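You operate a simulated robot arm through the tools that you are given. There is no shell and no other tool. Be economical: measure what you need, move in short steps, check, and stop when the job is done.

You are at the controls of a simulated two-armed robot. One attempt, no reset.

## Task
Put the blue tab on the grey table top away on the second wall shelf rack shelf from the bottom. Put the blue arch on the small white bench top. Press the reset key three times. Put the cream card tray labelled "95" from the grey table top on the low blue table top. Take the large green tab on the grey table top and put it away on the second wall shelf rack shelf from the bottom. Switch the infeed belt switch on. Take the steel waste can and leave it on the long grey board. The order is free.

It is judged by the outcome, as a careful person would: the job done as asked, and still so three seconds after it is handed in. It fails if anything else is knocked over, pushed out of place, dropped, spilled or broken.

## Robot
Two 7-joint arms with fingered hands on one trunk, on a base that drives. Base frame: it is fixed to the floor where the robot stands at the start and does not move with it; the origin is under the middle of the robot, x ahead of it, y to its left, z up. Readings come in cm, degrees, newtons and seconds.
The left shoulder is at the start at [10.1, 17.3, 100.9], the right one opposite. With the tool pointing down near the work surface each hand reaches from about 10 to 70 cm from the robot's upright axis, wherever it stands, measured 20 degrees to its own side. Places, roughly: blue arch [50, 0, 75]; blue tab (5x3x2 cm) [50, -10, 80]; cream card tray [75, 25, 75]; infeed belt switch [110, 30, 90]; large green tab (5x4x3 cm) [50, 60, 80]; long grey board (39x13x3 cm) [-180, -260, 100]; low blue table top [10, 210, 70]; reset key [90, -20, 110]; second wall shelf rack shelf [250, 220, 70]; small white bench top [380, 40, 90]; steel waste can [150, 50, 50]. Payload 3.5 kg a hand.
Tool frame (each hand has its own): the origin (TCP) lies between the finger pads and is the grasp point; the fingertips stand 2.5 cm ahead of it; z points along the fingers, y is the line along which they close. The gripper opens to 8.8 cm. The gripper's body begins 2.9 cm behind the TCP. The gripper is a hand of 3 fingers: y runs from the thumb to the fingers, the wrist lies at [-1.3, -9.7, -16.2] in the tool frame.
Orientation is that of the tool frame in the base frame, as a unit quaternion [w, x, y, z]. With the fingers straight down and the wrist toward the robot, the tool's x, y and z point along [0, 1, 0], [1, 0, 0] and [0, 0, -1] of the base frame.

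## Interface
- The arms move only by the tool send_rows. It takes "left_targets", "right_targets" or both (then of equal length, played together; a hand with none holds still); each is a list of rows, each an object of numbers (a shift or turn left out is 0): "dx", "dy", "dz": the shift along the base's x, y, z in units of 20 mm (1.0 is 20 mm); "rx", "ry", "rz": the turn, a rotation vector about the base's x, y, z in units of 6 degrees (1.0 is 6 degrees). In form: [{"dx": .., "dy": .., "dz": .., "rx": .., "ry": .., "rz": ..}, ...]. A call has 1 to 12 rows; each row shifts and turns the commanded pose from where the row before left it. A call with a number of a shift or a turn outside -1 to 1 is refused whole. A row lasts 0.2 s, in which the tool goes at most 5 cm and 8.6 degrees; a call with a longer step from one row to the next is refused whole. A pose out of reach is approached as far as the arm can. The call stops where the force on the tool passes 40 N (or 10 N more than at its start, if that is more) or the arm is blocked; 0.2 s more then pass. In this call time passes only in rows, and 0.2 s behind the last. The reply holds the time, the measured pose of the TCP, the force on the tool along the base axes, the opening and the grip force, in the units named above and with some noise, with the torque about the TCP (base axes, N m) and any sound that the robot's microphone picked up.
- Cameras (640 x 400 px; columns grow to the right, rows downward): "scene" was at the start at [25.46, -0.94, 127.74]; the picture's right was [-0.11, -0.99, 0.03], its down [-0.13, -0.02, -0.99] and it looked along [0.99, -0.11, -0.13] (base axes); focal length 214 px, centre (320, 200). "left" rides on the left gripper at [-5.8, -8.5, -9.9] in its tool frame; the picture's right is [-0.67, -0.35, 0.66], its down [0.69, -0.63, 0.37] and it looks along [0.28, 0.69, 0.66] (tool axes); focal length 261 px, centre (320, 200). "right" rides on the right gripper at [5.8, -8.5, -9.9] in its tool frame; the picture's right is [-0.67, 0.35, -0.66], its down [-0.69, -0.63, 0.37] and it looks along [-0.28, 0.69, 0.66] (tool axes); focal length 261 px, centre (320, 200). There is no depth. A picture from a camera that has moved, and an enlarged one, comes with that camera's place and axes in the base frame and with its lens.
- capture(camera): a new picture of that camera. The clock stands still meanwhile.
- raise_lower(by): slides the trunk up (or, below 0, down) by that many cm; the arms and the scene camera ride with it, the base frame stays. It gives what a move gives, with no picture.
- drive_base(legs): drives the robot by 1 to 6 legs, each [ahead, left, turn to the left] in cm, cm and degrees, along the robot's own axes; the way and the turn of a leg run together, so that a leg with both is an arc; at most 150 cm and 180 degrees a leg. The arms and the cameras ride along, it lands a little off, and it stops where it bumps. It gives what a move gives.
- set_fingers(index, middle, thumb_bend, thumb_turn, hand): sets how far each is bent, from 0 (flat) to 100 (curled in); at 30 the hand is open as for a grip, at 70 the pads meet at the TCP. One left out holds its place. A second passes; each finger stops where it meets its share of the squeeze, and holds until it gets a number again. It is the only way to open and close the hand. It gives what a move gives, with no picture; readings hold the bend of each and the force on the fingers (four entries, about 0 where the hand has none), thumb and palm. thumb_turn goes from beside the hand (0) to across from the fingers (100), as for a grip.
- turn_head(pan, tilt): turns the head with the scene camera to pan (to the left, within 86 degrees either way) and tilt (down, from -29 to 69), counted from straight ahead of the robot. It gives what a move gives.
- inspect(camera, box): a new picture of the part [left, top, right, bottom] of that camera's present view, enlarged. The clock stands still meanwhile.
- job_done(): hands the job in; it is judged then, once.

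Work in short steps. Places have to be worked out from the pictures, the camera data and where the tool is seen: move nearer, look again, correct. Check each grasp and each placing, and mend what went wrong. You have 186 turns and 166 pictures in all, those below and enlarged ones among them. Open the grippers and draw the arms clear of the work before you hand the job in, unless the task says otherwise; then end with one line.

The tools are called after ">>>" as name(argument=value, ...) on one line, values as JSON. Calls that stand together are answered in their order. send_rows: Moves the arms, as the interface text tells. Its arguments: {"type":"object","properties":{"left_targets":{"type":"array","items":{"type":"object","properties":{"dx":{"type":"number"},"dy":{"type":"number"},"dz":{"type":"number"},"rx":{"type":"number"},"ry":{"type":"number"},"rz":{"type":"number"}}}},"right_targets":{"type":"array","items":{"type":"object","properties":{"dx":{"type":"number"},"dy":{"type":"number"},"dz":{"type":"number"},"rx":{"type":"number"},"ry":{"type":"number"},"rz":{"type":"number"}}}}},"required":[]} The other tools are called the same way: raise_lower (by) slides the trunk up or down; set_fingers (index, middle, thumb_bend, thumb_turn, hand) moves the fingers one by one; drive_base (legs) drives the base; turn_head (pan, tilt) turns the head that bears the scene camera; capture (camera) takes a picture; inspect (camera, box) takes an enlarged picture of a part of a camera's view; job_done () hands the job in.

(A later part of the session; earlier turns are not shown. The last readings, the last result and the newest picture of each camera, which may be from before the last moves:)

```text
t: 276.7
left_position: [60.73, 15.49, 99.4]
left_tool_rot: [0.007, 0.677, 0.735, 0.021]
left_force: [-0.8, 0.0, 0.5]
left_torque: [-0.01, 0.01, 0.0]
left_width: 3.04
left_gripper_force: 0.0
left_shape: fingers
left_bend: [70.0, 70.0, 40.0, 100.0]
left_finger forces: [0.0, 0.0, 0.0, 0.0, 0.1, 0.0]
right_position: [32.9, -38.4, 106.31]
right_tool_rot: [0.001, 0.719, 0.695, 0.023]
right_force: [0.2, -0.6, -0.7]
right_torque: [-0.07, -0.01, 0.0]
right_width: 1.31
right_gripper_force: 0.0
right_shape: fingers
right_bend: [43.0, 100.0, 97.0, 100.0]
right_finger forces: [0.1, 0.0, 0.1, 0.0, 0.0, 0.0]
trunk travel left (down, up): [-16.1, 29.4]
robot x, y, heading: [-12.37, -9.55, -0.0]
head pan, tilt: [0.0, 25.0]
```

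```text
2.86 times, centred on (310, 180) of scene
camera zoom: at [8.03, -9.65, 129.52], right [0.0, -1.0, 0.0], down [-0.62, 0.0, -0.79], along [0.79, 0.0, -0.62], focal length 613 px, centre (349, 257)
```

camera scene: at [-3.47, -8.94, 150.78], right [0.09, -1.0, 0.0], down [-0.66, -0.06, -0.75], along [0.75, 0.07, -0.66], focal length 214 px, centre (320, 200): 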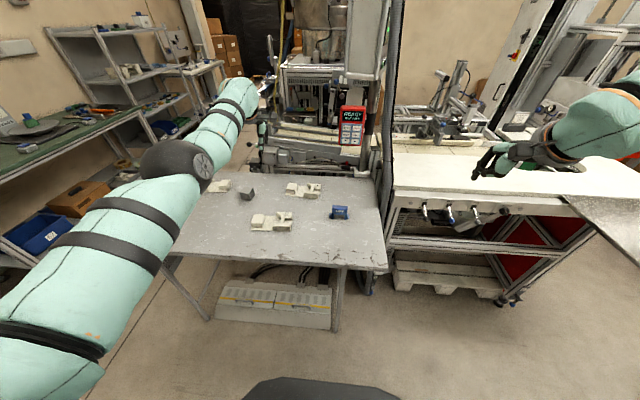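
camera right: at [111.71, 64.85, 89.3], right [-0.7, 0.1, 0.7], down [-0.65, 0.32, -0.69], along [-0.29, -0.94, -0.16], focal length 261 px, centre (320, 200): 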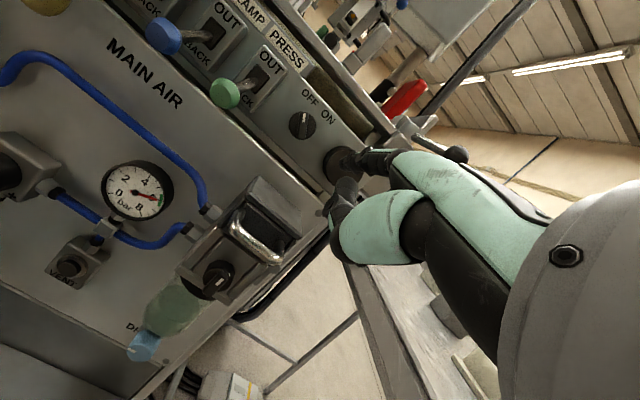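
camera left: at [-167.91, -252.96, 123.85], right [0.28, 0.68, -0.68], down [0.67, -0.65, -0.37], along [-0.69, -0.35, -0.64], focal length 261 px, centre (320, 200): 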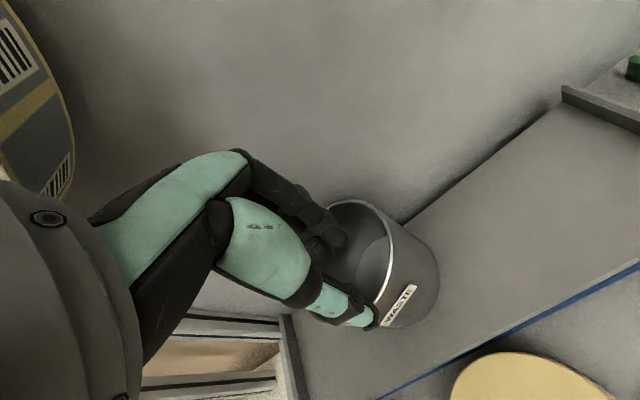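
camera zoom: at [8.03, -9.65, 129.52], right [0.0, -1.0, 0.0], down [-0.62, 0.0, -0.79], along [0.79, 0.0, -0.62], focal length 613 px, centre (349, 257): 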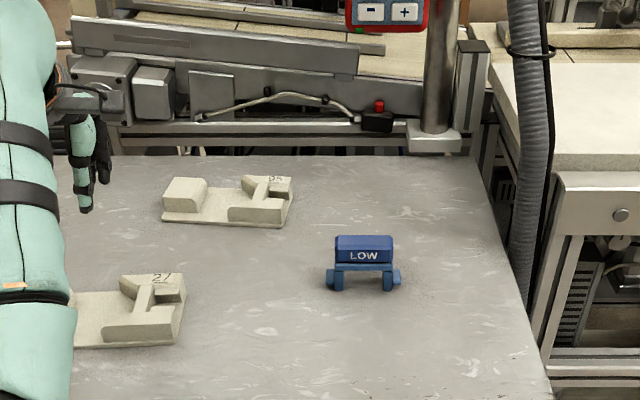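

Tray 95's left block ≈[78.3,11.5], ~5 cm deep in x, top ≈86.5: grip it along x. Drive 17 cm closer, open the left hand.

>>> drive_base(legs=[[17, 0, 0]])

>>> set_fingers(hand="left", index=30, middle=30, thumb_bend=30, thumb_turn=98)

>>> send_rows(left_targets=[{"rz": -0.4, "dx": 0.2, "dy": -0.7}, {"rz": -0.4, "dx": 0.2, "dy": -0.7}, {"dy": -0.6}])

>>> capture(camera="left")

```text
t: 278.2
left_position: [77.97, 15.52, 99.54]
left_tool_rot: [0.008, 0.677, 0.735, 0.022]
left_force: [0.0, 0.8, 0.3]
left_torque: [0.02, -0.02, 0.01]
left_width: 3.05
left_gripper_force: 0.1
left_shape: fingers
left_bend: [70.0, 70.0, 40.0, 100.0]
left_finger forces: [0.1, 0.0, 0.1, 0.0, 0.0, 0.1]
right_position: [50.3, -38.37, 106.26]
right_tool_rot: [0.001, 0.719, 0.694, 0.022]
right_force: [-0.7, -0.2, 0.1]
right_torque: [-0.04, -0.02, -0.03]
right_width: 1.28
right_gripper_force: 0.1
right_shape: fingers
right_bend: [43.0, 100.0, 97.0, 100.0]
right_finger forces: [0.1, 0.1, 0.0, 0.0, 0.0, 0.1]
trunk travel left (down, up): [-16.1, 29.4]
robot x, y, heading: [4.62, -9.36, -0.1]
head pan, tilt: [0.0, 25.0]
```

```text
t: 279.2
left_position: [78.02, 15.54, 99.38]
left_tool_rot: [0.008, 0.677, 0.736, 0.021]
left_force: [-0.3, 0.5, 0.4]
left_torque: [-0.01, 0.03, 0.03]
left_width: 8.46
left_gripper_force: 0.2
left_shape: fingers
left_bend: [30.0, 30.0, 30.0, 96.0]
left_finger forces: [0.0, 0.1, 0.1, 0.0, 0.0, 0.0]
right_position: [50.35, -38.34, 106.29]
right_tool_rot: [0.001, 0.719, 0.695, 0.021]
right_force: [0.6, 1.3, -0.1]
right_torque: [-0.02, -0.03, 0.01]
right_width: 1.27
right_gripper_force: 0.1
right_shape: fingers
right_bend: [43.0, 100.0, 97.0, 100.0]
right_finger forces: [0.0, 0.1, 0.0, 0.0, 0.0, 0.1]
trunk travel left (down, up): [-16.1, 29.4]
robot x, y, heading: [5.32, -9.52, 0.2]
head pan, tilt: [0.0, 25.0]
```

```text
t: 280.0
left_position: [78.86, 11.69, 99.54]
left_tool_rot: [0.008, 0.707, 0.707, 0.021]
left_force: [0.7, 0.4, 0.3]
left_torque: [0.04, 0.04, -0.03]
left_width: 8.43
left_gripper_force: 0.1
left_shape: fingers
left_bend: [30.0, 30.0, 30.0, 96.0]
left_finger forces: [0.1, 0.0, 0.1, 0.0, 0.0, 0.0]
right_position: [50.29, -38.39, 106.18]
right_tool_rot: [0.001, 0.719, 0.694, 0.022]
right_force: [0.8, -0.3, -0.3]
right_torque: [-0.02, -0.01, 0.0]
right_width: 1.3
right_gripper_force: 0.0
right_shape: fingers
right_bend: [43.0, 100.0, 97.0, 100.0]
right_finger forces: [0.1, 0.0, 0.0, 0.1, 0.0, 0.1]
trunk travel left (down, up): [-16.1, 29.4]
robot x, y, heading: [5.38, -9.96, -0.1]
head pan, tilt: [0.0, 25.0]
```

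```text
30 pictures are left
camera left: at [69.97, 5.51, 108.88], right [-0.32, -0.66, -0.68], down [-0.61, 0.69, -0.38], along [0.72, 0.3, -0.63], focal length 261 px, centre (320, 200)
```

left: 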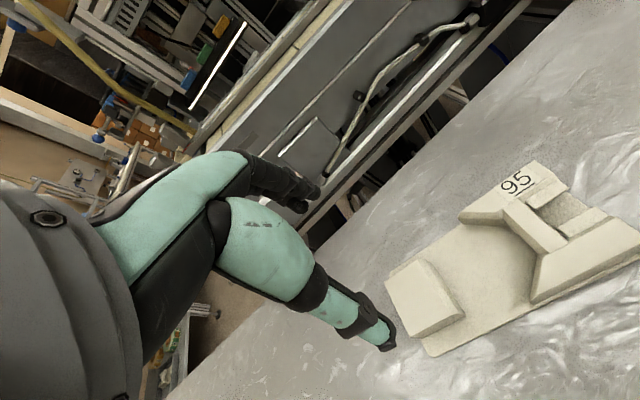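

Block center ≈[77.7,11.8], 5.3×4 cm, tray turned ~4°. Align and descend to z≈87.

>>> send_rows(left_targets=[{"dx": -0.5, "rz": -0.7, "dz": -0.5}, {"dz": -1}, {"dz": -1}, {"dz": -1}, {"dz": -1}, {"dz": -0.8}])

>>> capture(camera="left")

```text
t: 281.4
left_position: [77.9, 11.64, 88.75]
left_tool_rot: [0.009, 0.732, 0.681, 0.021]
left_force: [0.5, 0.0, -0.3]
left_torque: [0.0, 0.02, -0.01]
left_width: 8.46
left_gripper_force: 0.1
left_shape: fingers
left_bend: [30.0, 30.0, 30.0, 96.0]
left_finger forces: [0.1, 0.1, 0.0, 0.0, 0.0, 0.1]
right_position: [50.43, -38.3, 106.3]
right_tool_rot: [0.001, 0.719, 0.695, 0.022]
right_force: [-0.1, 0.1, 0.0]
right_torque: [-0.01, 0.04, -0.03]
right_width: 1.26
right_gripper_force: 0.0
right_shape: fingers
right_bend: [43.0, 100.0, 97.0, 100.0]
right_finger forces: [0.1, 0.0, 0.0, 0.0, 0.0, 0.0]
trunk travel left (down, up): [-16.1, 29.4]
robot x, y, heading: [5.11, -9.75, 0.2]
head pan, tilt: [0.0, 25.0]
```

```text
29 pictures are left
camera left: at [68.62, 6.29, 98.2], right [-0.37, -0.63, -0.68], down [-0.56, 0.73, -0.38], along [0.74, 0.24, -0.63], focal length 261 px, centre (320, 200)
```

left: 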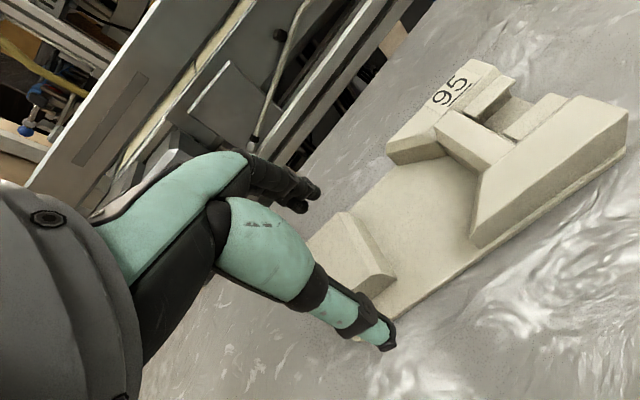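

Small correction, descend to 86.8 and close.

>>> send_rows(left_targets=[{"dx": -0.2, "dy": -0.2, "dz": -0.5}, {"dz": -0.5}])

>>> set_fingers(hand="left", index=80, middle=80, thumb_bend=80)

>>> capture(camera="left")

```text
t: 282.0
left_position: [77.5, 11.16, 86.78]
left_tool_rot: [0.009, 0.732, 0.681, 0.021]
left_force: [0.3, 0.1, -0.6]
left_torque: [0.02, 0.04, -0.01]
left_width: 8.46
left_gripper_force: 0.1
left_shape: fingers
left_bend: [30.0, 30.0, 30.0, 96.0]
left_finger forces: [0.0, 0.0, 0.0, 0.0, 0.1, 0.0]
right_position: [50.33, -38.34, 106.31]
right_tool_rot: [0.002, 0.719, 0.695, 0.022]
right_force: [-0.5, 1.0, -0.1]
right_torque: [-0.01, 0.0, -0.01]
right_width: 1.27
right_gripper_force: 0.1
right_shape: fingers
right_bend: [43.0, 100.0, 97.0, 100.0]
right_finger forces: [0.1, 0.1, 0.0, 0.1, 0.1, 0.0]
trunk travel left (down, up): [-16.1, 29.4]
robot x, y, heading: [5.6, -9.56, 0.2]
head pan, tilt: [0.0, 25.0]
```

```text
t: 283.0
left_position: [77.52, 11.16, 86.75]
left_tool_rot: [0.011, 0.733, 0.68, 0.021]
left_force: [-0.3, 0.3, 0.8]
left_torque: [0.0, -0.05, -0.01]
left_width: 4.5
left_gripper_force: 23.5
left_shape: fingers
left_bend: [56.0, 59.0, 45.0, 98.0]
left_finger forces: [11.7, 11.3, 0.0, 0.1, 24.1, 0.0]
right_position: [50.32, -38.28, 106.2]
right_tool_rot: [0.0, 0.719, 0.695, 0.022]
right_force: [0.4, 0.3, 0.1]
right_torque: [0.01, 0.0, 0.02]
right_width: 1.29
right_gripper_force: 0.1
right_shape: fingers
right_bend: [43.0, 100.0, 97.0, 100.0]
right_finger forces: [0.1, 0.0, 0.1, 0.0, 0.0, 0.0]
trunk travel left (down, up): [-16.1, 29.4]
robot x, y, heading: [5.31, -9.68, -0.2]
head pan, tilt: [0.0, 25.0]
```

```text
28 pictures are left
camera left: at [68.23, 5.81, 96.17], right [-0.37, -0.63, -0.68], down [-0.56, 0.73, -0.38], along [0.74, 0.24, -0.63], focal length 261 px, centre (320, 200)
```

left: 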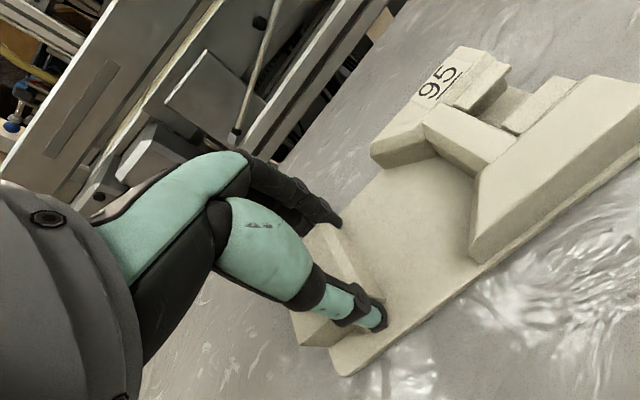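

Balanced 24 N grip on the block. Lift 4 cm and check tilt.

>>> send_rows(left_targets=[{"dz": 0.3}, {"dz": 0.4}, {"dz": 0.6}, {"dz": 0.7}])

>>> capture(camera="scene")

```text
t: 284.0
left_position: [77.43, 11.23, 90.82]
left_tool_rot: [0.009, 0.733, 0.68, 0.02]
left_force: [0.2, 0.0, -0.5]
left_torque: [0.03, -0.03, 0.0]
left_width: 4.53
left_gripper_force: 23.2
left_shape: fingers
left_bend: [56.0, 59.0, 45.0, 98.0]
left_finger forces: [11.2, 11.4, 0.1, 0.0, 24.2, 0.0]
right_position: [50.37, -38.41, 106.26]
right_tool_rot: [0.0, 0.719, 0.695, 0.021]
right_force: [0.6, 0.0, 0.4]
right_torque: [-0.01, -0.01, 0.01]
right_width: 1.27
right_gripper_force: 0.0
right_shape: fingers
right_bend: [43.0, 100.0, 97.0, 100.0]
right_finger forces: [0.0, 0.1, 0.0, 0.1, 0.0, 0.0]
trunk travel left (down, up): [-16.1, 29.4]
robot x, y, heading: [4.78, -9.23, 0.0]
head pan, tilt: [0.0, 25.0]
```

```text
27 pictures are left
camera scene: at [25.43, -9.64, 129.53], right [0.0, -1.0, 0.0], down [-0.62, 0.0, -0.79], along [0.79, 0.0, -0.62], focal length 214 px, centre (320, 200)
```

scene: 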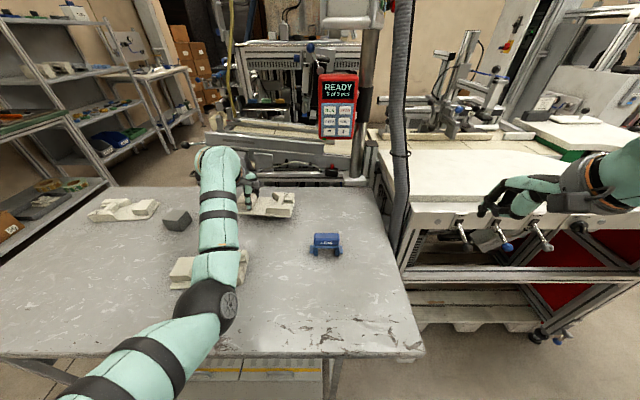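

Tray is light and level. Raise it a bit, open the right hand, and bring it over the arch (≈[62.8,-11.4], top z≈89).

>>> set_fingers(hand="right", index=30, middle=30, thumb_bend=30, thumb_turn=98)

>>> send_rows(left_targets=[{"dz": 0.8}, {"dz": 0.8}, {"dz": 0.8}, {"dz": 0.8}, {}, {}, {}, {}, {}, {}, {}, {}], right_targets=[{"dx": 0.5, "dy": 1}, {"dx": 0.5, "dy": 1}, {"dx": 0.5, "dy": 1}, {"dx": 0.5, "dy": 1}, {"dx": 0.5, "dy": 1}, {"dx": 0.5, "dy": 1}, {"dx": 0.5, "dy": 1}, {"dx": 0.5, "dy": 1}, {"dx": 0.5, "dy": 1}, {"dx": 0.5, "dy": 1}, {"dx": 0.5, "dy": 1}, {"dx": 0.5, "dy": 1}])

>>> send_rows(right_targets=[{"dy": 1, "dz": -0.5}, {"dy": 0.5, "dz": -0.8}, {"dz": -1}])

>>> capture(camera="right")

```text
t: 285.0
left_position: [77.55, 11.08, 90.64]
left_tool_rot: [0.009, 0.732, 0.681, 0.02]
left_force: [-0.3, 0.6, -0.4]
left_torque: [0.01, -0.03, -0.02]
left_width: 4.49
left_gripper_force: 23.6
left_shape: fingers
left_bend: [56.0, 59.0, 45.0, 98.0]
left_finger forces: [11.2, 11.5, 0.0, 0.1, 24.2, 0.0]
right_position: [50.3, -38.38, 106.3]
right_tool_rot: [0.001, 0.719, 0.695, 0.021]
right_force: [0.0, 0.3, -0.6]
right_torque: [0.03, 0.0, 0.02]
right_width: 8.45
right_gripper_force: 0.0
right_shape: fingers
right_bend: [30.0, 30.0, 30.0, 96.0]
right_finger forces: [0.0, 0.0, 0.0, 0.0, 0.0, 0.0]
trunk travel left (down, up): [-16.1, 29.4]
robot x, y, heading: [4.95, -9.3, 0.2]
head pan, tilt: [0.0, 25.0]
```

```text
t: 287.6
left_position: [77.57, 11.17, 97.05]
left_tool_rot: [0.009, 0.732, 0.68, 0.021]
left_force: [-0.1, -0.8, -1.0]
left_torque: [0.0, -0.02, -0.01]
left_width: 4.49
left_gripper_force: 24.3
left_shape: fingers
left_bend: [56.0, 59.0, 45.0, 98.0]
left_finger forces: [11.2, 11.4, 0.1, 0.0, 24.9, 0.0]
right_position: [62.43, -14.26, 106.14]
right_tool_rot: [0.001, 0.72, 0.694, 0.022]
right_force: [-0.1, -0.8, 0.6]
right_torque: [-0.02, 0.01, 0.0]
right_width: 8.46
right_gripper_force: 0.1
right_shape: fingers
right_bend: [30.0, 30.0, 30.0, 96.0]
right_finger forces: [0.0, 0.0, 0.1, 0.0, 0.1, 0.0]
trunk travel left (down, up): [-16.1, 29.4]
robot x, y, heading: [4.64, -9.65, 0.4]
head pan, tilt: [0.0, 25.0]
```

```text
t: 288.4
left_position: [77.57, 11.19, 97.13]
left_tool_rot: [0.009, 0.732, 0.681, 0.021]
left_force: [0.1, -0.6, -0.2]
left_torque: [0.01, 0.01, 0.01]
left_width: 4.49
left_gripper_force: 23.6
left_shape: fingers
left_bend: [56.0, 59.0, 45.0, 98.0]
left_finger forces: [11.2, 11.6, 0.0, 0.0, 24.8, 0.0]
right_position: [62.38, -11.43, 101.6]
right_tool_rot: [0.001, 0.719, 0.695, 0.022]
right_force: [-0.2, -0.2, -0.8]
right_torque: [0.0, -0.03, 0.03]
right_width: 8.5
right_gripper_force: 0.1
right_shape: fingers
right_bend: [30.0, 30.0, 30.0, 96.0]
right_finger forces: [0.1, 0.0, 0.1, 0.1, 0.0, 0.1]
trunk travel left (down, up): [-16.1, 29.4]
robot x, y, heading: [5.21, -9.81, 0.2]
head pan, tilt: [0.0, 25.0]
```

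```text
26 pictures are left
camera right: at [53.78, -5.64, 111.43], right [0.3, -0.7, 0.65], down [-0.64, -0.65, -0.41], along [0.7, -0.29, -0.65], focal length 261 px, centre (320, 200)
```

right: 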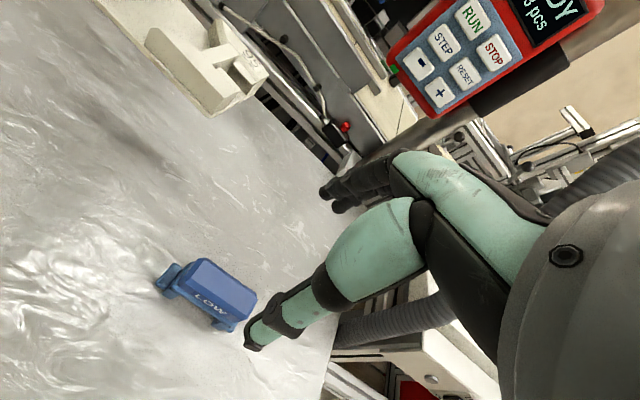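

Arch center ≈[62.4,-11], rotated ~8°. Align and descend to z≈91 to check.

>>> send_rows(right_targets=[{"rz": -0.8, "dy": 0.2, "dz": -0.6}, {"dz": -1}, {"dz": -1}, {"dz": -1}, {"dz": -1}, {"dz": -0.7}])

>>> capture(camera="right")

```text
t: 289.8
left_position: [77.64, 11.08, 97.15]
left_tool_rot: [0.008, 0.733, 0.68, 0.021]
left_force: [0.3, -0.3, -0.8]
left_torque: [-0.01, -0.01, -0.01]
left_width: 4.48
left_gripper_force: 23.4
left_shape: fingers
left_bend: [56.0, 59.0, 45.0, 98.0]
left_finger forces: [11.2, 11.5, 0.1, 0.0, 24.9, 0.0]
right_position: [62.4, -11.06, 90.93]
right_tool_rot: [0.002, 0.748, 0.664, 0.021]
right_force: [-0.4, -0.2, 0.3]
right_torque: [0.02, 0.04, 0.02]
right_width: 8.48
right_gripper_force: 0.1
right_shape: fingers
right_bend: [30.0, 30.0, 30.0, 96.0]
right_finger forces: [0.0, 0.0, 0.0, 0.1, 0.0, 0.0]
trunk travel left (down, up): [-16.1, 29.4]
robot x, y, heading: [5.35, -9.52, 0.3]
head pan, tilt: [0.0, 25.0]
```

```text
25 pictures are left
camera right: at [54.29, -4.59, 100.69], right [0.24, -0.72, 0.65], down [-0.69, -0.6, -0.41], along [0.68, -0.35, -0.65], focal length 261 px, centre (320, 200)
```

right: 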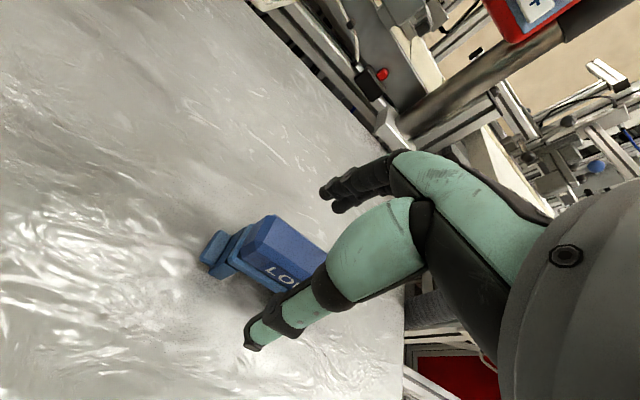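

Adjust (−0.4, +0.7 cm), descend to z≈88.2 and close.

>>> send_rows(right_targets=[{"dx": -0.2, "dy": 0.35, "dz": -0.4}, {"dz": -0.5}, {"dz": -0.45}])

>>> set_fingers(hand="right", index=80, middle=80, thumb_bend=80)

>>> send_rows(right_targets=[{"dz": 0.4}, {"dz": 0.6}, {"dz": 0.8}, {"dz": 1}, {"dz": 1}])

>>> capture(camera="right")

```text
t: 290.6
left_position: [77.62, 11.4, 97.21]
left_tool_rot: [0.01, 0.732, 0.681, 0.021]
left_force: [0.4, -0.2, -1.2]
left_torque: [0.0, -0.03, 0.02]
left_width: 4.48
left_gripper_force: 24.0
left_shape: fingers
left_bend: [56.0, 59.0, 45.0, 98.0]
left_finger forces: [11.1, 11.5, 0.1, 0.1, 24.9, 0.0]
right_position: [62.05, -10.4, 88.38]
right_tool_rot: [0.002, 0.747, 0.664, 0.021]
right_force: [0.7, -0.8, -0.5]
right_torque: [-0.03, 0.0, 0.02]
right_width: 8.45
right_gripper_force: 0.1
right_shape: fingers
right_bend: [30.0, 30.0, 30.0, 96.0]
right_finger forces: [0.1, 0.0, 0.0, 0.0, 0.1, 0.0]
trunk travel left (down, up): [-16.1, 29.4]
robot x, y, heading: [5.01, -9.68, 0.1]
head pan, tilt: [0.0, 25.0]
```

```text
t: 291.6
left_position: [77.57, 11.19, 97.12]
left_tool_rot: [0.009, 0.732, 0.681, 0.021]
left_force: [0.1, 0.4, -1.0]
left_torque: [0.0, -0.02, 0.03]
left_width: 4.5
left_gripper_force: 24.1
left_shape: fingers
left_bend: [56.0, 59.0, 45.0, 98.0]
left_finger forces: [11.2, 11.5, 0.0, 0.0, 24.9, 0.0]
right_position: [61.93, -10.31, 88.31]
right_tool_rot: [0.002, 0.748, 0.663, 0.02]
right_force: [0.1, -0.7, -0.4]
right_torque: [0.0, 0.0, 0.01]
right_width: 2.03
right_gripper_force: 21.9
right_shape: fingers
right_bend: [75.0, 74.0, 58.0, 97.0]
right_finger forces: [11.5, 10.3, 0.0, 0.0, 21.7, 0.0]
trunk travel left (down, up): [-16.1, 29.4]
robot x, y, heading: [4.97, -9.79, -0.3]
head pan, tilt: [0.0, 25.0]
```

```text
t: 292.8
left_position: [77.5, 11.2, 97.14]
left_tool_rot: [0.009, 0.733, 0.68, 0.021]
left_force: [0.4, 0.3, 0.3]
left_torque: [0.03, 0.02, 0.01]
left_width: 4.48
left_gripper_force: 24.0
left_shape: fingers
left_bend: [56.0, 59.0, 45.0, 98.0]
left_finger forces: [11.2, 11.5, 0.1, 0.0, 24.9, 0.1]
right_position: [61.8, -10.31, 96.14]
right_tool_rot: [0.001, 0.748, 0.664, 0.022]
right_force: [0.2, -0.6, -0.1]
right_torque: [0.0, -0.01, -0.01]
right_width: 2.03
right_gripper_force: 21.7
right_shape: fingers
right_bend: [75.0, 74.0, 58.0, 97.0]
right_finger forces: [11.6, 10.0, 0.0, 0.0, 21.5, 0.0]
trunk travel left (down, up): [-16.1, 29.4]
robot x, y, heading: [5.32, -9.79, 0.1]
head pan, tilt: [0.0, 25.0]
```

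```text
24 pictures are left
camera right: at [53.75, -3.81, 105.94], right [0.24, -0.72, 0.65], down [-0.69, -0.6, -0.41], along [0.68, -0.35, -0.65], focal length 261 px, centre (320, 200)
```

right: 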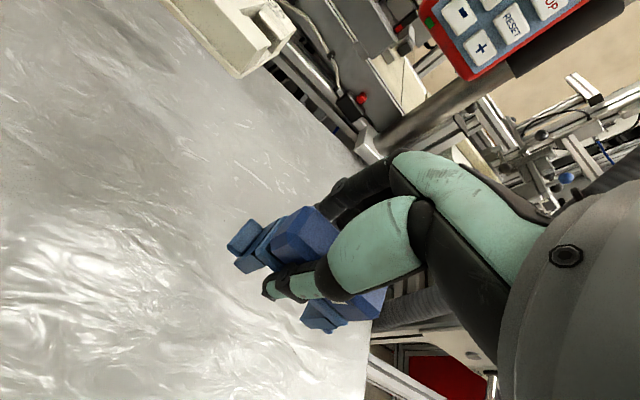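

Arch held. Raise trunk 6 cm, back out, and go round to face the low blue table.

>>> raise_lower(by=6)

>>> drive_base(legs=[[-38, 0, 0], [0, 118, 0], [0, 0, 90], [0, -60, 0]])

>>> turn_head(pan=8, tilt=30)

>>> capture(camera="scene")

```text
t: 293.8
left_position: [77.58, 11.06, 103.22]
left_tool_rot: [0.009, 0.732, 0.681, 0.02]
left_force: [-0.2, -0.1, -0.5]
left_torque: [0.04, -0.03, 0.05]
left_width: 4.48
left_gripper_force: 23.6
left_shape: fingers
left_bend: [56.0, 59.0, 45.0, 98.0]
left_finger forces: [11.1, 11.5, 0.1, 0.0, 24.8, 0.1]
right_position: [62.0, -10.2, 101.84]
right_tool_rot: [0.001, 0.747, 0.664, 0.022]
right_force: [0.5, -0.7, -0.6]
right_torque: [-0.02, 0.01, 0.02]
right_width: 2.03
right_gripper_force: 22.0
right_shape: fingers
right_bend: [75.0, 74.0, 58.0, 97.0]
right_finger forces: [11.6, 9.9, 0.1, 0.0, 21.7, 0.0]
trunk travel left (down, up): [-22.1, 23.4]
robot x, y, heading: [5.13, -9.8, 0.1]
head pan, tilt: [0.0, 25.0]
```

```text
t: 308.7
left_position: [2.9, 181.98, 103.14]
left_tool_rot: [-0.009, 0.025, 0.999, 0.021]
left_force: [-0.7, 0.7, -0.7]
left_torque: [0.03, 0.05, 0.01]
left_width: 4.43
left_gripper_force: 22.7
left_shape: fingers
left_bend: [56.0, 59.0, 45.0, 98.0]
left_finger forces: [10.5, 11.2, 0.0, 0.0, 23.4, 0.0]
right_position: [24.55, 166.88, 101.93]
right_tool_rot: [-0.014, 0.048, 0.999, 0.016]
right_force: [0.1, 0.2, -1.0]
right_torque: [0.02, 0.03, 0.01]
right_width: 1.99
right_gripper_force: 20.9
right_shape: fingers
right_bend: [75.0, 74.0, 58.0, 97.0]
right_finger forces: [11.2, 9.4, 0.1, 0.0, 20.7, 0.1]
trunk travel left (down, up): [-22.1, 23.4]
robot x, y, heading: [25.37, 110.29, 91.5]
head pan, tilt: [0.0, 25.0]
```

```text
t: 309.4
left_position: [2.93, 182.03, 103.23]
left_tool_rot: [-0.008, 0.025, 0.999, 0.022]
left_force: [-0.9, -0.3, -0.5]
left_torque: [-0.01, 0.01, 0.01]
left_width: 4.45
left_gripper_force: 22.3
left_shape: fingers
left_bend: [56.0, 59.0, 45.0, 98.0]
left_finger forces: [10.3, 11.2, 0.1, 0.1, 23.4, 0.0]
right_position: [24.52, 166.96, 101.88]
right_tool_rot: [-0.015, 0.048, 0.999, 0.016]
right_force: [0.2, -0.1, -0.6]
right_torque: [0.02, 0.0, 0.0]
right_width: 1.97
right_gripper_force: 20.6
right_shape: fingers
right_bend: [75.0, 74.0, 58.0, 97.0]
right_finger forces: [11.2, 9.4, 0.1, 0.0, 20.7, 0.0]
trunk travel left (down, up): [-22.1, 23.4]
robot x, y, heading: [25.23, 110.35, 91.3]
head pan, tilt: [8.0, 30.0]
```

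```text
23 pictures are left
camera scene: at [23.67, 125.71, 136.49], right [0.99, 0.16, -0.02], down [0.08, -0.61, -0.79], along [-0.14, 0.77, -0.62], focal length 214 px, centre (320, 200)
```

scene: 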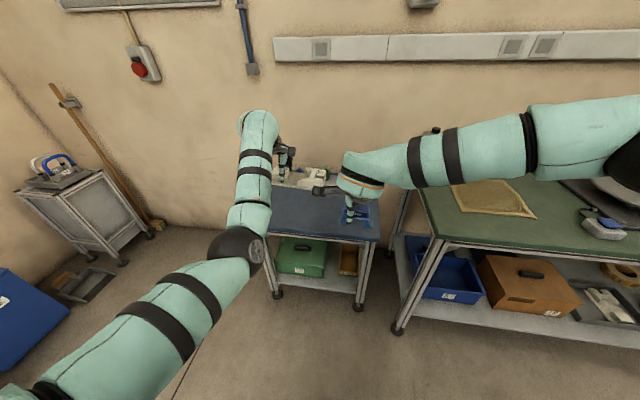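

Low table top ≈ z 66, x −20..35, front y≈189. Move the right hand (arch) out to the side and back, then drive forward 21 cm.

>>> send_rows(right_targets=[{"dx": 1}, {"dx": 1}, {"dx": 1}, {"dx": 1, "dy": -0.6}, {"dx": 1, "dy": -0.6}, {"dx": 1, "dy": -0.7}, {"dx": 1, "dy": -0.7}, {"dx": 1, "dy": -0.7}, {"dx": 1, "dy": -0.7}, {"dx": 1, "dy": -0.7}, {"dx": 1, "dy": -0.7}, {"dx": 1, "dy": -0.7}])

>>> drive_base(legs=[[21, 0, -1.4]])

```text
t: 312.0
left_position: [2.99, 181.78, 103.32]
left_tool_rot: [-0.009, 0.025, 0.999, 0.021]
left_force: [0.0, 0.2, -0.4]
left_torque: [0.02, 0.02, -0.01]
left_width: 4.45
left_gripper_force: 23.0
left_shape: fingers
left_bend: [56.0, 59.0, 45.0, 98.0]
left_finger forces: [10.5, 11.2, 0.0, 0.0, 23.4, 0.0]
right_position: [48.46, 154.57, 102.05]
right_tool_rot: [-0.014, 0.048, 0.999, 0.017]
right_force: [-0.3, 0.3, -0.6]
right_torque: [0.0, 0.02, 0.0]
right_width: 1.97
right_gripper_force: 20.9
right_shape: fingers
right_bend: [75.0, 74.0, 58.0, 97.0]
right_finger forces: [11.3, 9.4, 0.0, 0.1, 20.8, 0.0]
trunk travel left (down, up): [-22.1, 23.4]
robot x, y, heading: [25.2, 110.25, 91.6]
head pan, tilt: [8.0, 30.0]
```

```text
t: 313.6
left_position: [4.29, 203.13, 103.34]
left_tool_rot: [-0.007, 0.038, 0.999, 0.021]
left_force: [-0.2, 0.0, -0.9]
left_torque: [-0.05, 0.07, 0.04]
left_width: 4.45
left_gripper_force: 22.6
left_shape: fingers
left_bend: [56.0, 59.0, 45.0, 98.0]
left_finger forces: [10.5, 11.1, 0.0, 0.0, 23.4, 0.0]
right_position: [49.33, 174.78, 101.96]
right_tool_rot: [-0.014, 0.059, 0.998, 0.016]
right_force: [0.2, -0.3, -1.2]
right_torque: [0.03, 0.01, -0.01]
right_width: 1.98
right_gripper_force: 20.6
right_shape: fingers
right_bend: [75.0, 74.0, 58.0, 97.0]
right_finger forces: [11.4, 9.3, 0.0, 0.1, 20.8, 0.0]
trunk travel left (down, up): [-22.1, 23.4]
robot x, y, heading: [25.02, 130.58, 89.9]
head pan, tilt: [8.0, 30.0]
```

Lower the trunk 20 cm and look at the table top beneath.

>>> raise_lower(by=-18)

>>> capture(camera="scene")

>>> capture(camera="left")

```text
t: 315.6
left_position: [4.49, 202.99, 85.34]
left_tool_rot: [-0.008, 0.036, 0.999, 0.022]
left_force: [-0.2, -0.1, -1.5]
left_torque: [0.03, 0.02, -0.04]
left_width: 4.41
left_gripper_force: 22.7
left_shape: fingers
left_bend: [56.0, 60.0, 45.0, 98.0]
left_finger forces: [10.6, 11.2, 0.0, 0.1, 23.6, 0.0]
right_position: [49.25, 177.42, 73.32]
right_tool_rot: [-0.007, 0.062, 0.994, -0.091]
right_force: [-0.4, 0.4, -1.0]
right_torque: [0.03, 0.0, -0.02]
right_width: 1.96
right_gripper_force: 20.6
right_shape: fingers
right_bend: [75.0, 75.0, 58.0, 97.0]
right_finger forces: [11.3, 9.5, 0.1, 0.0, 20.7, 0.1]
trunk travel left (down, up): [-4.1, 41.4]
robot x, y, heading: [25.12, 130.71, 90.0]
head pan, tilt: [8.0, 30.0]
```

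```text
22 pictures are left
camera scene: at [23.76, 160.87, 110.55], right [0.99, 0.13, -0.06], down [0.07, -0.82, -0.57], along [-0.12, 0.56, -0.82], focal length 214 px, centre (320, 200)
```

scene: 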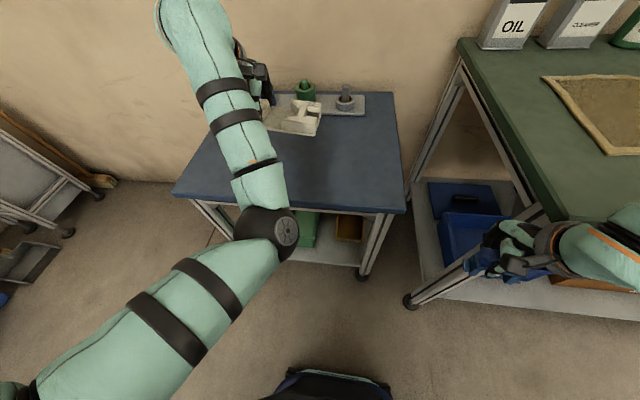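

```text
21 pictures are left
camera left: at [9.67, 193.68, 94.73], right [0.63, -0.37, -0.68], down [-0.74, -0.56, -0.38], along [-0.24, 0.74, -0.62], focal length 261 px, centre (320, 200)
```

left: 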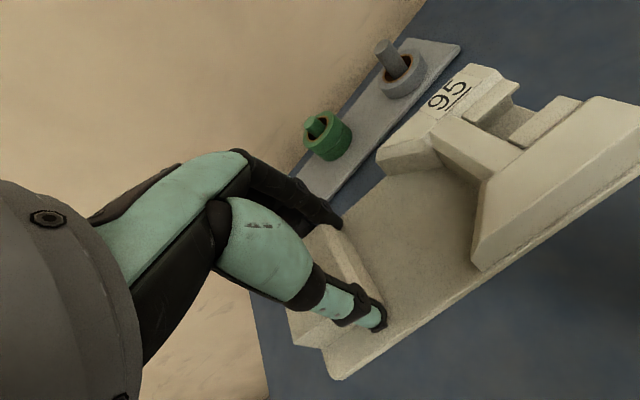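

Space below is clear (spool holder is behind y≈222). Lower the left hand.

>>> send_rows(left_targets=[{"dz": -0.9}, {"dz": -0.9}, {"dz": -0.9}, {"dz": -0.9}, {"dz": -0.9}, {"dz": -0.9}, {"dz": -0.6}])

>>> send_rows(left_targets=[{"dz": -0.3}, {"dz": -0.3}])

```text
t: 317.2
left_position: [4.5, 203.09, 73.3]
left_tool_rot: [-0.008, 0.037, 0.999, 0.021]
left_force: [0.6, -0.7, -0.3]
left_torque: [0.02, 0.0, -0.01]
left_width: 4.42
left_gripper_force: 22.6
left_shape: fingers
left_bend: [56.0, 60.0, 45.0, 98.0]
left_finger forces: [10.5, 11.1, 0.0, 0.0, 23.5, 0.0]
right_position: [49.43, 177.43, 73.32]
right_tool_rot: [-0.006, 0.061, 0.994, -0.092]
right_force: [-0.2, 0.0, -0.6]
right_torque: [0.01, 0.0, 0.01]
right_width: 1.97
right_gripper_force: 20.6
right_shape: fingers
right_bend: [75.0, 75.0, 58.0, 97.0]
right_finger forces: [11.4, 9.5, 0.0, 0.0, 20.6, 0.0]
trunk travel left (down, up): [-4.1, 41.4]
robot x, y, heading: [24.6, 130.57, 90.0]
head pan, tilt: [8.0, 30.0]
```

```text
t: 317.8
left_position: [4.46, 203.06, 72.1]
left_tool_rot: [-0.008, 0.037, 0.999, 0.022]
left_force: [0.5, 0.3, -0.6]
left_torque: [0.01, -0.06, -0.05]
left_width: 4.39
left_gripper_force: 22.7
left_shape: fingers
left_bend: [56.0, 60.0, 45.0, 98.0]
left_finger forces: [11.0, 11.0, 0.0, 0.0, 24.1, 0.1]
right_position: [49.29, 177.42, 73.37]
right_tool_rot: [-0.007, 0.062, 0.994, -0.091]
right_force: [0.0, 0.1, -1.5]
right_torque: [0.01, 0.0, 0.02]
right_width: 1.97
right_gripper_force: 20.2
right_shape: fingers
right_bend: [75.0, 75.0, 58.0, 97.0]
right_finger forces: [11.3, 9.5, 0.0, 0.0, 20.7, 0.1]
trunk travel left (down, up): [-4.1, 41.4]
robot x, y, heading: [25.1, 130.36, 89.9]
head pan, tilt: [8.0, 30.0]
```

Continue in small steps until contact.

>>> send_rows(left_targets=[{"dz": -0.15}, {"dz": -0.1}])

>>> inspect(camera="left", box=[260, 120, 640, 400])

```text
t: 318.4
left_position: [4.23, 203.04, 71.79]
left_tool_rot: [-0.007, 0.037, 0.999, 0.023]
left_force: [-0.5, -1.7, 7.4]
left_torque: [0.21, -0.1, -0.04]
left_width: 4.47
left_gripper_force: 23.8
left_shape: fingers
left_bend: [56.0, 60.0, 44.0, 98.0]
left_finger forces: [11.5, 11.6, 0.0, 0.0, 24.7, 0.0]
right_position: [49.48, 177.27, 73.47]
right_tool_rot: [-0.008, 0.062, 0.994, -0.09]
right_force: [-0.2, 0.1, -1.5]
right_torque: [0.06, 0.0, 0.0]
right_width: 1.99
right_gripper_force: 21.1
right_shape: fingers
right_bend: [75.0, 75.0, 58.0, 97.0]
right_finger forces: [11.2, 9.5, 0.0, 0.0, 20.6, 0.0]
trunk travel left (down, up): [-4.1, 41.4]
robot x, y, heading: [25.28, 130.97, 89.8]
head pan, tilt: [8.0, 30.0]
```

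```text
1.43 times, centred on (450, 260) of left
camera zoom: at [9.71, 193.68, 81.12], right [0.63, -0.37, -0.68], down [-0.74, -0.56, -0.38], along [-0.24, 0.74, -0.62], focal length 372 px, centre (134, 114)
```

zoom: 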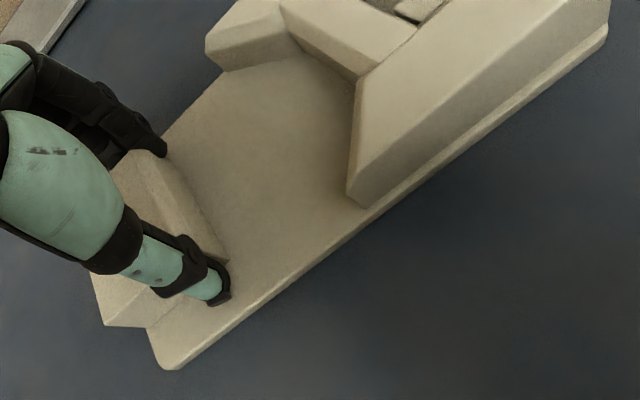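

Contact at 7 N, tray flat on the blue top. Release and lift.

>>> set_fingers(hand="left", index=38, middle=38, thumb_bend=32)

>>> send_rows(left_targets=[{"dz": 0.5}, {"dz": 0.8}, {"dz": 1}, {"dz": 1}, {"dz": 1}, {"dz": 1}])

>>> capture(camera="scene")

```text
t: 319.4
left_position: [4.26, 203.14, 71.54]
left_tool_rot: [-0.008, 0.037, 0.999, 0.021]
left_force: [0.7, -0.7, 0.5]
left_torque: [0.02, 0.0, 0.0]
left_width: 7.43
left_gripper_force: 0.1
left_shape: fingers
left_bend: [38.0, 38.0, 32.0, 96.0]
left_finger forces: [0.0, 0.0, 0.1, 0.0, 0.1, 0.0]
right_position: [49.32, 177.32, 73.3]
right_tool_rot: [-0.007, 0.062, 0.994, -0.092]
right_force: [0.4, -0.5, -0.9]
right_torque: [0.01, -0.03, -0.01]
right_width: 1.99
right_gripper_force: 21.0
right_shape: fingers
right_bend: [75.0, 75.0, 58.0, 97.0]
right_finger forces: [11.2, 9.6, 0.0, 0.0, 20.8, 0.1]
trunk travel left (down, up): [-4.1, 41.4]
robot x, y, heading: [24.82, 130.92, 89.9]
head pan, tilt: [8.0, 30.0]
```

```text
t: 320.8
left_position: [4.19, 203.08, 82.12]
left_tool_rot: [-0.008, 0.037, 0.999, 0.021]
left_force: [-0.5, -0.8, 0.0]
left_torque: [0.01, -0.01, 0.02]
left_width: 7.44
left_gripper_force: 0.1
left_shape: fingers
left_bend: [38.0, 38.0, 32.0, 96.0]
left_finger forces: [0.0, 0.1, 0.1, 0.0, 0.1, 0.0]
right_position: [49.29, 177.39, 73.32]
right_tool_rot: [-0.007, 0.062, 0.994, -0.091]
right_force: [0.7, 0.4, -0.2]
right_torque: [-0.02, 0.06, -0.01]
right_width: 1.98
right_gripper_force: 20.9
right_shape: fingers
right_bend: [75.0, 75.0, 58.0, 97.0]
right_finger forces: [11.2, 9.4, 0.1, 0.1, 20.8, 0.0]
trunk travel left (down, up): [-4.1, 41.4]
robot x, y, heading: [25.03, 130.9, 90.0]
head pan, tilt: [8.0, 30.0]
```

```text
19 pictures are left
camera scene: at [23.77, 160.91, 110.52], right [0.99, 0.13, -0.06], down [0.07, -0.82, -0.57], along [-0.12, 0.56, -0.82], focal length 214 px, centre (320, 200)
```

scene: 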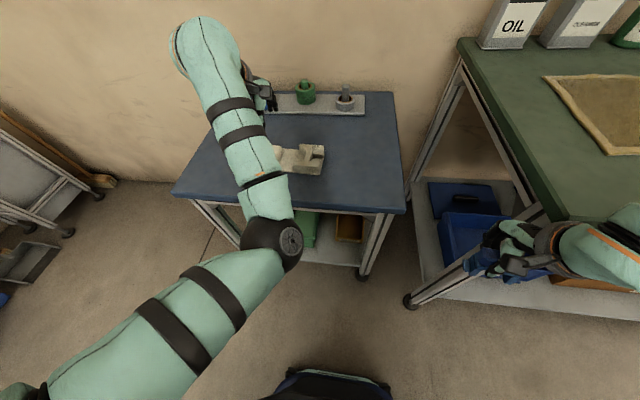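

Tray 95 is on the low blue table. Back away, raise the trunk, and travel down the aisle toward the white bench.

>>> drive_base(legs=[[-19, 0, 0]])

>>> raise_lower(by=20)

>>> drive_base(legs=[[0, 0, -90], [150, 0, 0], [105, 0, 0]])

>>> turn_head(pan=-25, tilt=18)

>>> capture(camera="scene")

```text
t: 322.4
left_position: [4.21, 184.19, 82.25]
left_tool_rot: [-0.008, 0.036, 0.999, 0.021]
left_force: [-0.3, 0.0, 0.2]
left_torque: [-0.02, -0.02, 0.03]
left_width: 7.44
left_gripper_force: 0.1
left_shape: fingers
left_bend: [38.0, 38.0, 32.0, 96.0]
left_finger forces: [0.1, 0.1, 0.1, 0.0, 0.0, 0.1]
right_position: [49.3, 158.61, 73.31]
right_tool_rot: [-0.008, 0.061, 0.994, -0.091]
right_force: [-0.3, 0.8, -2.0]
right_torque: [0.05, 0.02, 0.04]
right_width: 1.98
right_gripper_force: 20.7
right_shape: fingers
right_bend: [75.0, 75.0, 58.0, 97.0]
right_finger forces: [11.3, 9.5, 0.1, 0.0, 20.8, 0.0]
trunk travel left (down, up): [-4.1, 41.4]
robot x, y, heading: [24.79, 112.2, 90.2]
head pan, tilt: [8.0, 30.0]
```

```text
t: 324.5
left_position: [4.22, 184.37, 102.18]
left_tool_rot: [-0.008, 0.036, 0.999, 0.021]
left_force: [-1.1, 0.3, 0.4]
left_torque: [-0.02, 0.03, -0.02]
left_width: 7.46
left_gripper_force: 0.2
left_shape: fingers
left_bend: [38.0, 38.0, 32.0, 96.0]
left_finger forces: [0.0, 0.0, 0.0, 0.1, 0.0, 0.0]
right_position: [49.37, 158.66, 93.28]
right_tool_rot: [-0.007, 0.061, 0.994, -0.093]
right_force: [-0.1, 0.3, -1.4]
right_torque: [0.02, -0.01, 0.01]
right_width: 1.98
right_gripper_force: 21.4
right_shape: fingers
right_bend: [75.0, 75.0, 58.0, 97.0]
right_finger forces: [11.3, 9.6, 0.0, 0.0, 20.8, 0.0]
trunk travel left (down, up): [-24.1, 21.4]
robot x, y, heading: [25.1, 111.85, 89.8]
head pan, tilt: [8.0, 30.0]
```

```text
t: 340.8
left_position: [352.79, 136.52, 102.14]
left_tool_rot: [0.009, 0.726, 0.687, 0.02]
left_force: [0.1, 0.1, 0.0]
left_torque: [0.0, 0.01, -0.03]
left_width: 7.43
left_gripper_force: 0.0
left_shape: fingers
left_bend: [38.0, 38.0, 32.0, 96.0]
left_finger forces: [0.0, 0.1, 0.1, 0.1, 0.0, 0.1]
right_position: [327.91, 90.9, 93.48]
right_tool_rot: [-0.07, 0.741, 0.665, -0.06]
right_force: [0.0, 0.4, 0.3]
right_torque: [0.03, 0.01, -0.01]
right_width: 1.96
right_gripper_force: 20.4
right_shape: fingers
right_bend: [75.0, 75.0, 58.0, 97.0]
right_finger forces: [10.6, 9.5, 0.0, 0.0, 20.2, 0.0]
trunk travel left (down, up): [-24.1, 21.4]
robot x, y, heading: [280.86, 114.73, 0.9]
head pan, tilt: [8.0, 30.0]
```

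```text
t: 341.8
left_position: [352.93, 136.51, 102.18]
left_tool_rot: [0.01, 0.726, 0.687, 0.021]
left_force: [0.0, -0.5, 0.4]
left_torque: [-0.01, -0.02, -0.02]
left_width: 7.43
left_gripper_force: 0.1
left_shape: fingers
left_bend: [38.0, 38.0, 32.0, 96.0]
left_finger forces: [0.0, 0.0, 0.1, 0.1, 0.1, 0.1]
right_position: [327.79, 91.18, 93.46]
right_tool_rot: [-0.069, 0.741, 0.665, -0.06]
right_force: [0.2, 0.2, -1.1]
right_torque: [0.0, -0.02, -0.03]
right_width: 1.94
right_gripper_force: 20.4
right_shape: fingers
right_bend: [75.0, 75.0, 58.0, 97.0]
right_finger forces: [10.8, 9.5, 0.0, 0.0, 20.1, 0.0]
trunk travel left (down, up): [-24.1, 21.4]
robot x, y, heading: [280.87, 114.64, 1.0]
head pan, tilt: [-25.0, 18.0]
```

```text
18 pictures are left
camera scene: at [295.11, 110.95, 140.86], right [-0.4, -0.91, 0.05], down [-0.4, 0.12, -0.91], along [0.82, -0.39, -0.41], focal length 214 px, centre (320, 200)
```

scene: 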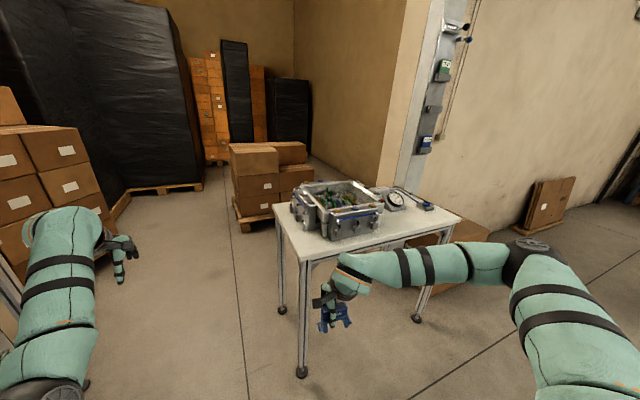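

Bench top ≈ z 84; free strip at ≈[370,20] to the right of the boxed machine. Straighten/raise the right hand, pull the left hand back, then reposition.

>>> send_rows(left_targets=[{"dx": -1}, {"dx": -1}, {"dx": -1}, {"dx": -1}, {"dx": -1}, {"dx": -1}, {"dx": -1}, {"dx": -1}, {"dx": -1}, {"dx": -1}], right_targets=[{"ry": -0.6, "dz": 0.5, "dx": 0.5}, {"ry": -0.6, "dz": 0.5, "dx": 0.5}, {"ry": -0.55, "dz": 0.5, "dx": 0.5}, {"dz": 0.5, "dx": 0.5}, {"dz": 0.5, "dx": 0.5}, {"dz": 0.5, "dx": 0.5}, {"dx": 0.5}, {"dx": 0.5}, {"dx": 0.5}, {"dx": 0.5}])

>>> drive_base(legs=[[0, -70, -1], [22, 0, 0]])

>>> turn_head(pan=-12, tilt=35)

>>> capture(camera="scene")

```text
t: 344.2
left_position: [333.18, 140.72, 103.74]
left_tool_rot: [-0.002, 0.7, 0.712, 0.052]
left_force: [-0.7, 0.0, 0.2]
left_torque: [-0.04, -0.01, -0.02]
left_width: 7.43
left_gripper_force: 0.1
left_shape: fingers
left_bend: [38.0, 38.0, 32.0, 96.0]
left_finger forces: [0.0, 0.0, 0.0, 0.0, 0.0, 0.0]
right_position: [337.72, 91.17, 99.35]
right_tool_rot: [-0.008, 0.743, 0.669, 0.008]
right_force: [-0.6, -0.7, 0.3]
right_torque: [0.0, -0.02, 0.0]
right_width: 1.94
right_gripper_force: 20.5
right_shape: fingers
right_bend: [75.0, 75.0, 58.0, 97.0]
right_finger forces: [10.7, 9.6, 0.1, 0.0, 20.3, 0.0]
trunk travel left (down, up): [-24.1, 21.4]
robot x, y, heading: [281.23, 114.42, 0.8]
head pan, tilt: [-25.0, 18.0]
stopped in row 10 (left hand): the arm was blocked; the commanded pose is now the measured one
```

```text
t: 349.4
left_position: [356.21, 69.03, 103.82]
left_tool_rot: [-0.001, 0.704, 0.708, 0.052]
left_force: [-0.2, 0.6, -0.7]
left_torque: [0.02, 0.01, 0.03]
left_width: 7.43
left_gripper_force: 0.1
left_shape: fingers
left_bend: [38.0, 38.0, 32.0, 96.0]
left_finger forces: [0.1, 0.1, 0.1, 0.1, 0.0, 0.1]
right_position: [360.34, 19.32, 99.4]
right_tool_rot: [-0.008, 0.747, 0.665, 0.007]
right_force: [-0.7, -0.5, -0.8]
right_torque: [0.0, 0.0, -0.04]
right_width: 1.95
right_gripper_force: 19.8
right_shape: fingers
right_bend: [75.0, 75.0, 58.0, 97.0]
right_finger forces: [10.7, 9.5, 0.0, 0.0, 20.3, 0.0]
trunk travel left (down, up): [-24.1, 21.4]
robot x, y, heading: [303.97, 43.22, 0.3]
head pan, tilt: [-25.0, 18.0]
```

```text
t: 350.2
left_position: [356.38, 69.14, 103.68]
left_tool_rot: [-0.003, 0.704, 0.708, 0.053]
left_force: [-0.2, 0.7, 0.1]
left_torque: [-0.01, -0.01, 0.03]
left_width: 7.42
left_gripper_force: 0.1
left_shape: fingers
left_bend: [38.0, 38.0, 32.0, 96.0]
left_finger forces: [0.1, 0.1, 0.1, 0.1, 0.0, 0.0]
right_position: [360.4, 19.35, 99.31]
right_tool_rot: [-0.008, 0.747, 0.665, 0.008]
right_force: [0.2, 0.1, -0.6]
right_torque: [-0.01, -0.01, -0.01]
right_width: 1.92
right_gripper_force: 20.0
right_shape: fingers
right_bend: [75.0, 75.0, 58.0, 97.0]
right_finger forces: [10.7, 9.6, 0.1, 0.0, 20.4, 0.0]
trunk travel left (down, up): [-24.1, 21.4]
robot x, y, heading: [303.88, 43.75, 0.5]
head pan, tilt: [-12.0, 35.0]
```

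```text
17 pictures are left
camera scene: at [317.77, 41.77, 138.16], right [-0.2, -0.98, 0.03], down [-0.66, 0.12, -0.75], along [0.73, -0.17, -0.67], focal length 214 px, centre (320, 200)
```

scene: 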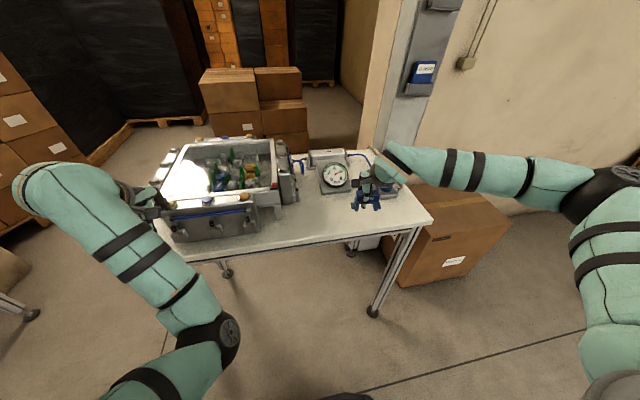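

Target [368,19]: clear of gauge (x≥380) and box (y≥39). Move the arch over it and down.

>>> send_rows(right_targets=[{"dx": 0.8}, {"dx": 0.8}, {"dx": 0.8}, {"dx": 0.8}, {"dx": 0.6}, {"dz": -0.8}, {"dz": -0.8}, {"dz": -0.8}, {"dz": -0.6}])

>>> capture(camera="right")

>>> inspect(camera="scene", box=[280, 140, 440, 260])

```text
t: 352.2
left_position: [356.27, 69.07, 103.65]
left_tool_rot: [-0.003, 0.705, 0.708, 0.053]
left_force: [-0.3, 0.0, 0.3]
left_torque: [0.01, 0.0, -0.01]
left_width: 7.45
left_gripper_force: 0.0
left_shape: fingers
left_bend: [38.0, 38.0, 32.0, 96.0]
left_finger forces: [0.0, 0.1, 0.0, 0.0, 0.0, 0.1]
right_position: [367.87, 19.2, 93.31]
right_tool_rot: [-0.008, 0.747, 0.664, 0.008]
right_force: [0.4, 0.1, -1.6]
right_torque: [0.01, 0.01, 0.01]
right_width: 1.91
right_gripper_force: 20.0
right_shape: fingers
right_bend: [75.0, 75.0, 58.0, 97.0]
right_finger forces: [10.7, 9.6, 0.1, 0.0, 20.3, 0.0]
trunk travel left (down, up): [-24.1, 21.4]
robot x, y, heading: [304.1, 43.35, 0.4]
head pan, tilt: [-12.0, 35.0]
```

```text
16 pictures are left
camera right: at [360.14, 25.64, 103.32], right [0.27, -0.72, 0.64], down [-0.7, -0.6, -0.38], along [0.66, -0.35, -0.67], focal length 261 px, centre (320, 200)
```

right: 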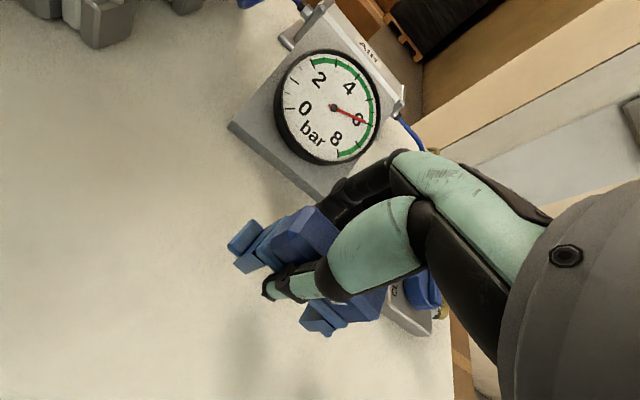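

```text
3.33 times, centred on (360, 200) of scene
camera zoom: at [317.77, 41.77, 138.15], right [-0.2, -0.98, 0.03], down [-0.66, 0.12, -0.74], along [0.73, -0.17, -0.67], focal length 715 px, centre (187, 200)
```

zoom: 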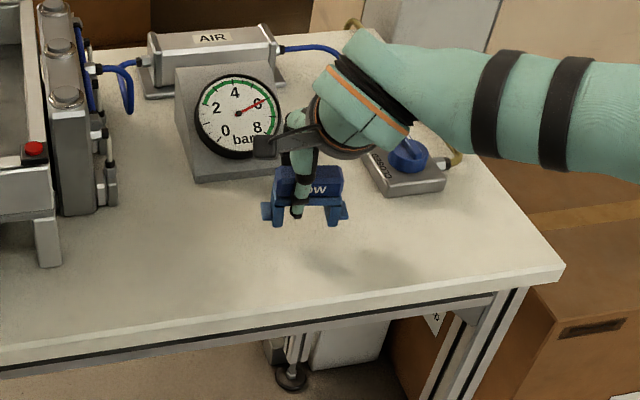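

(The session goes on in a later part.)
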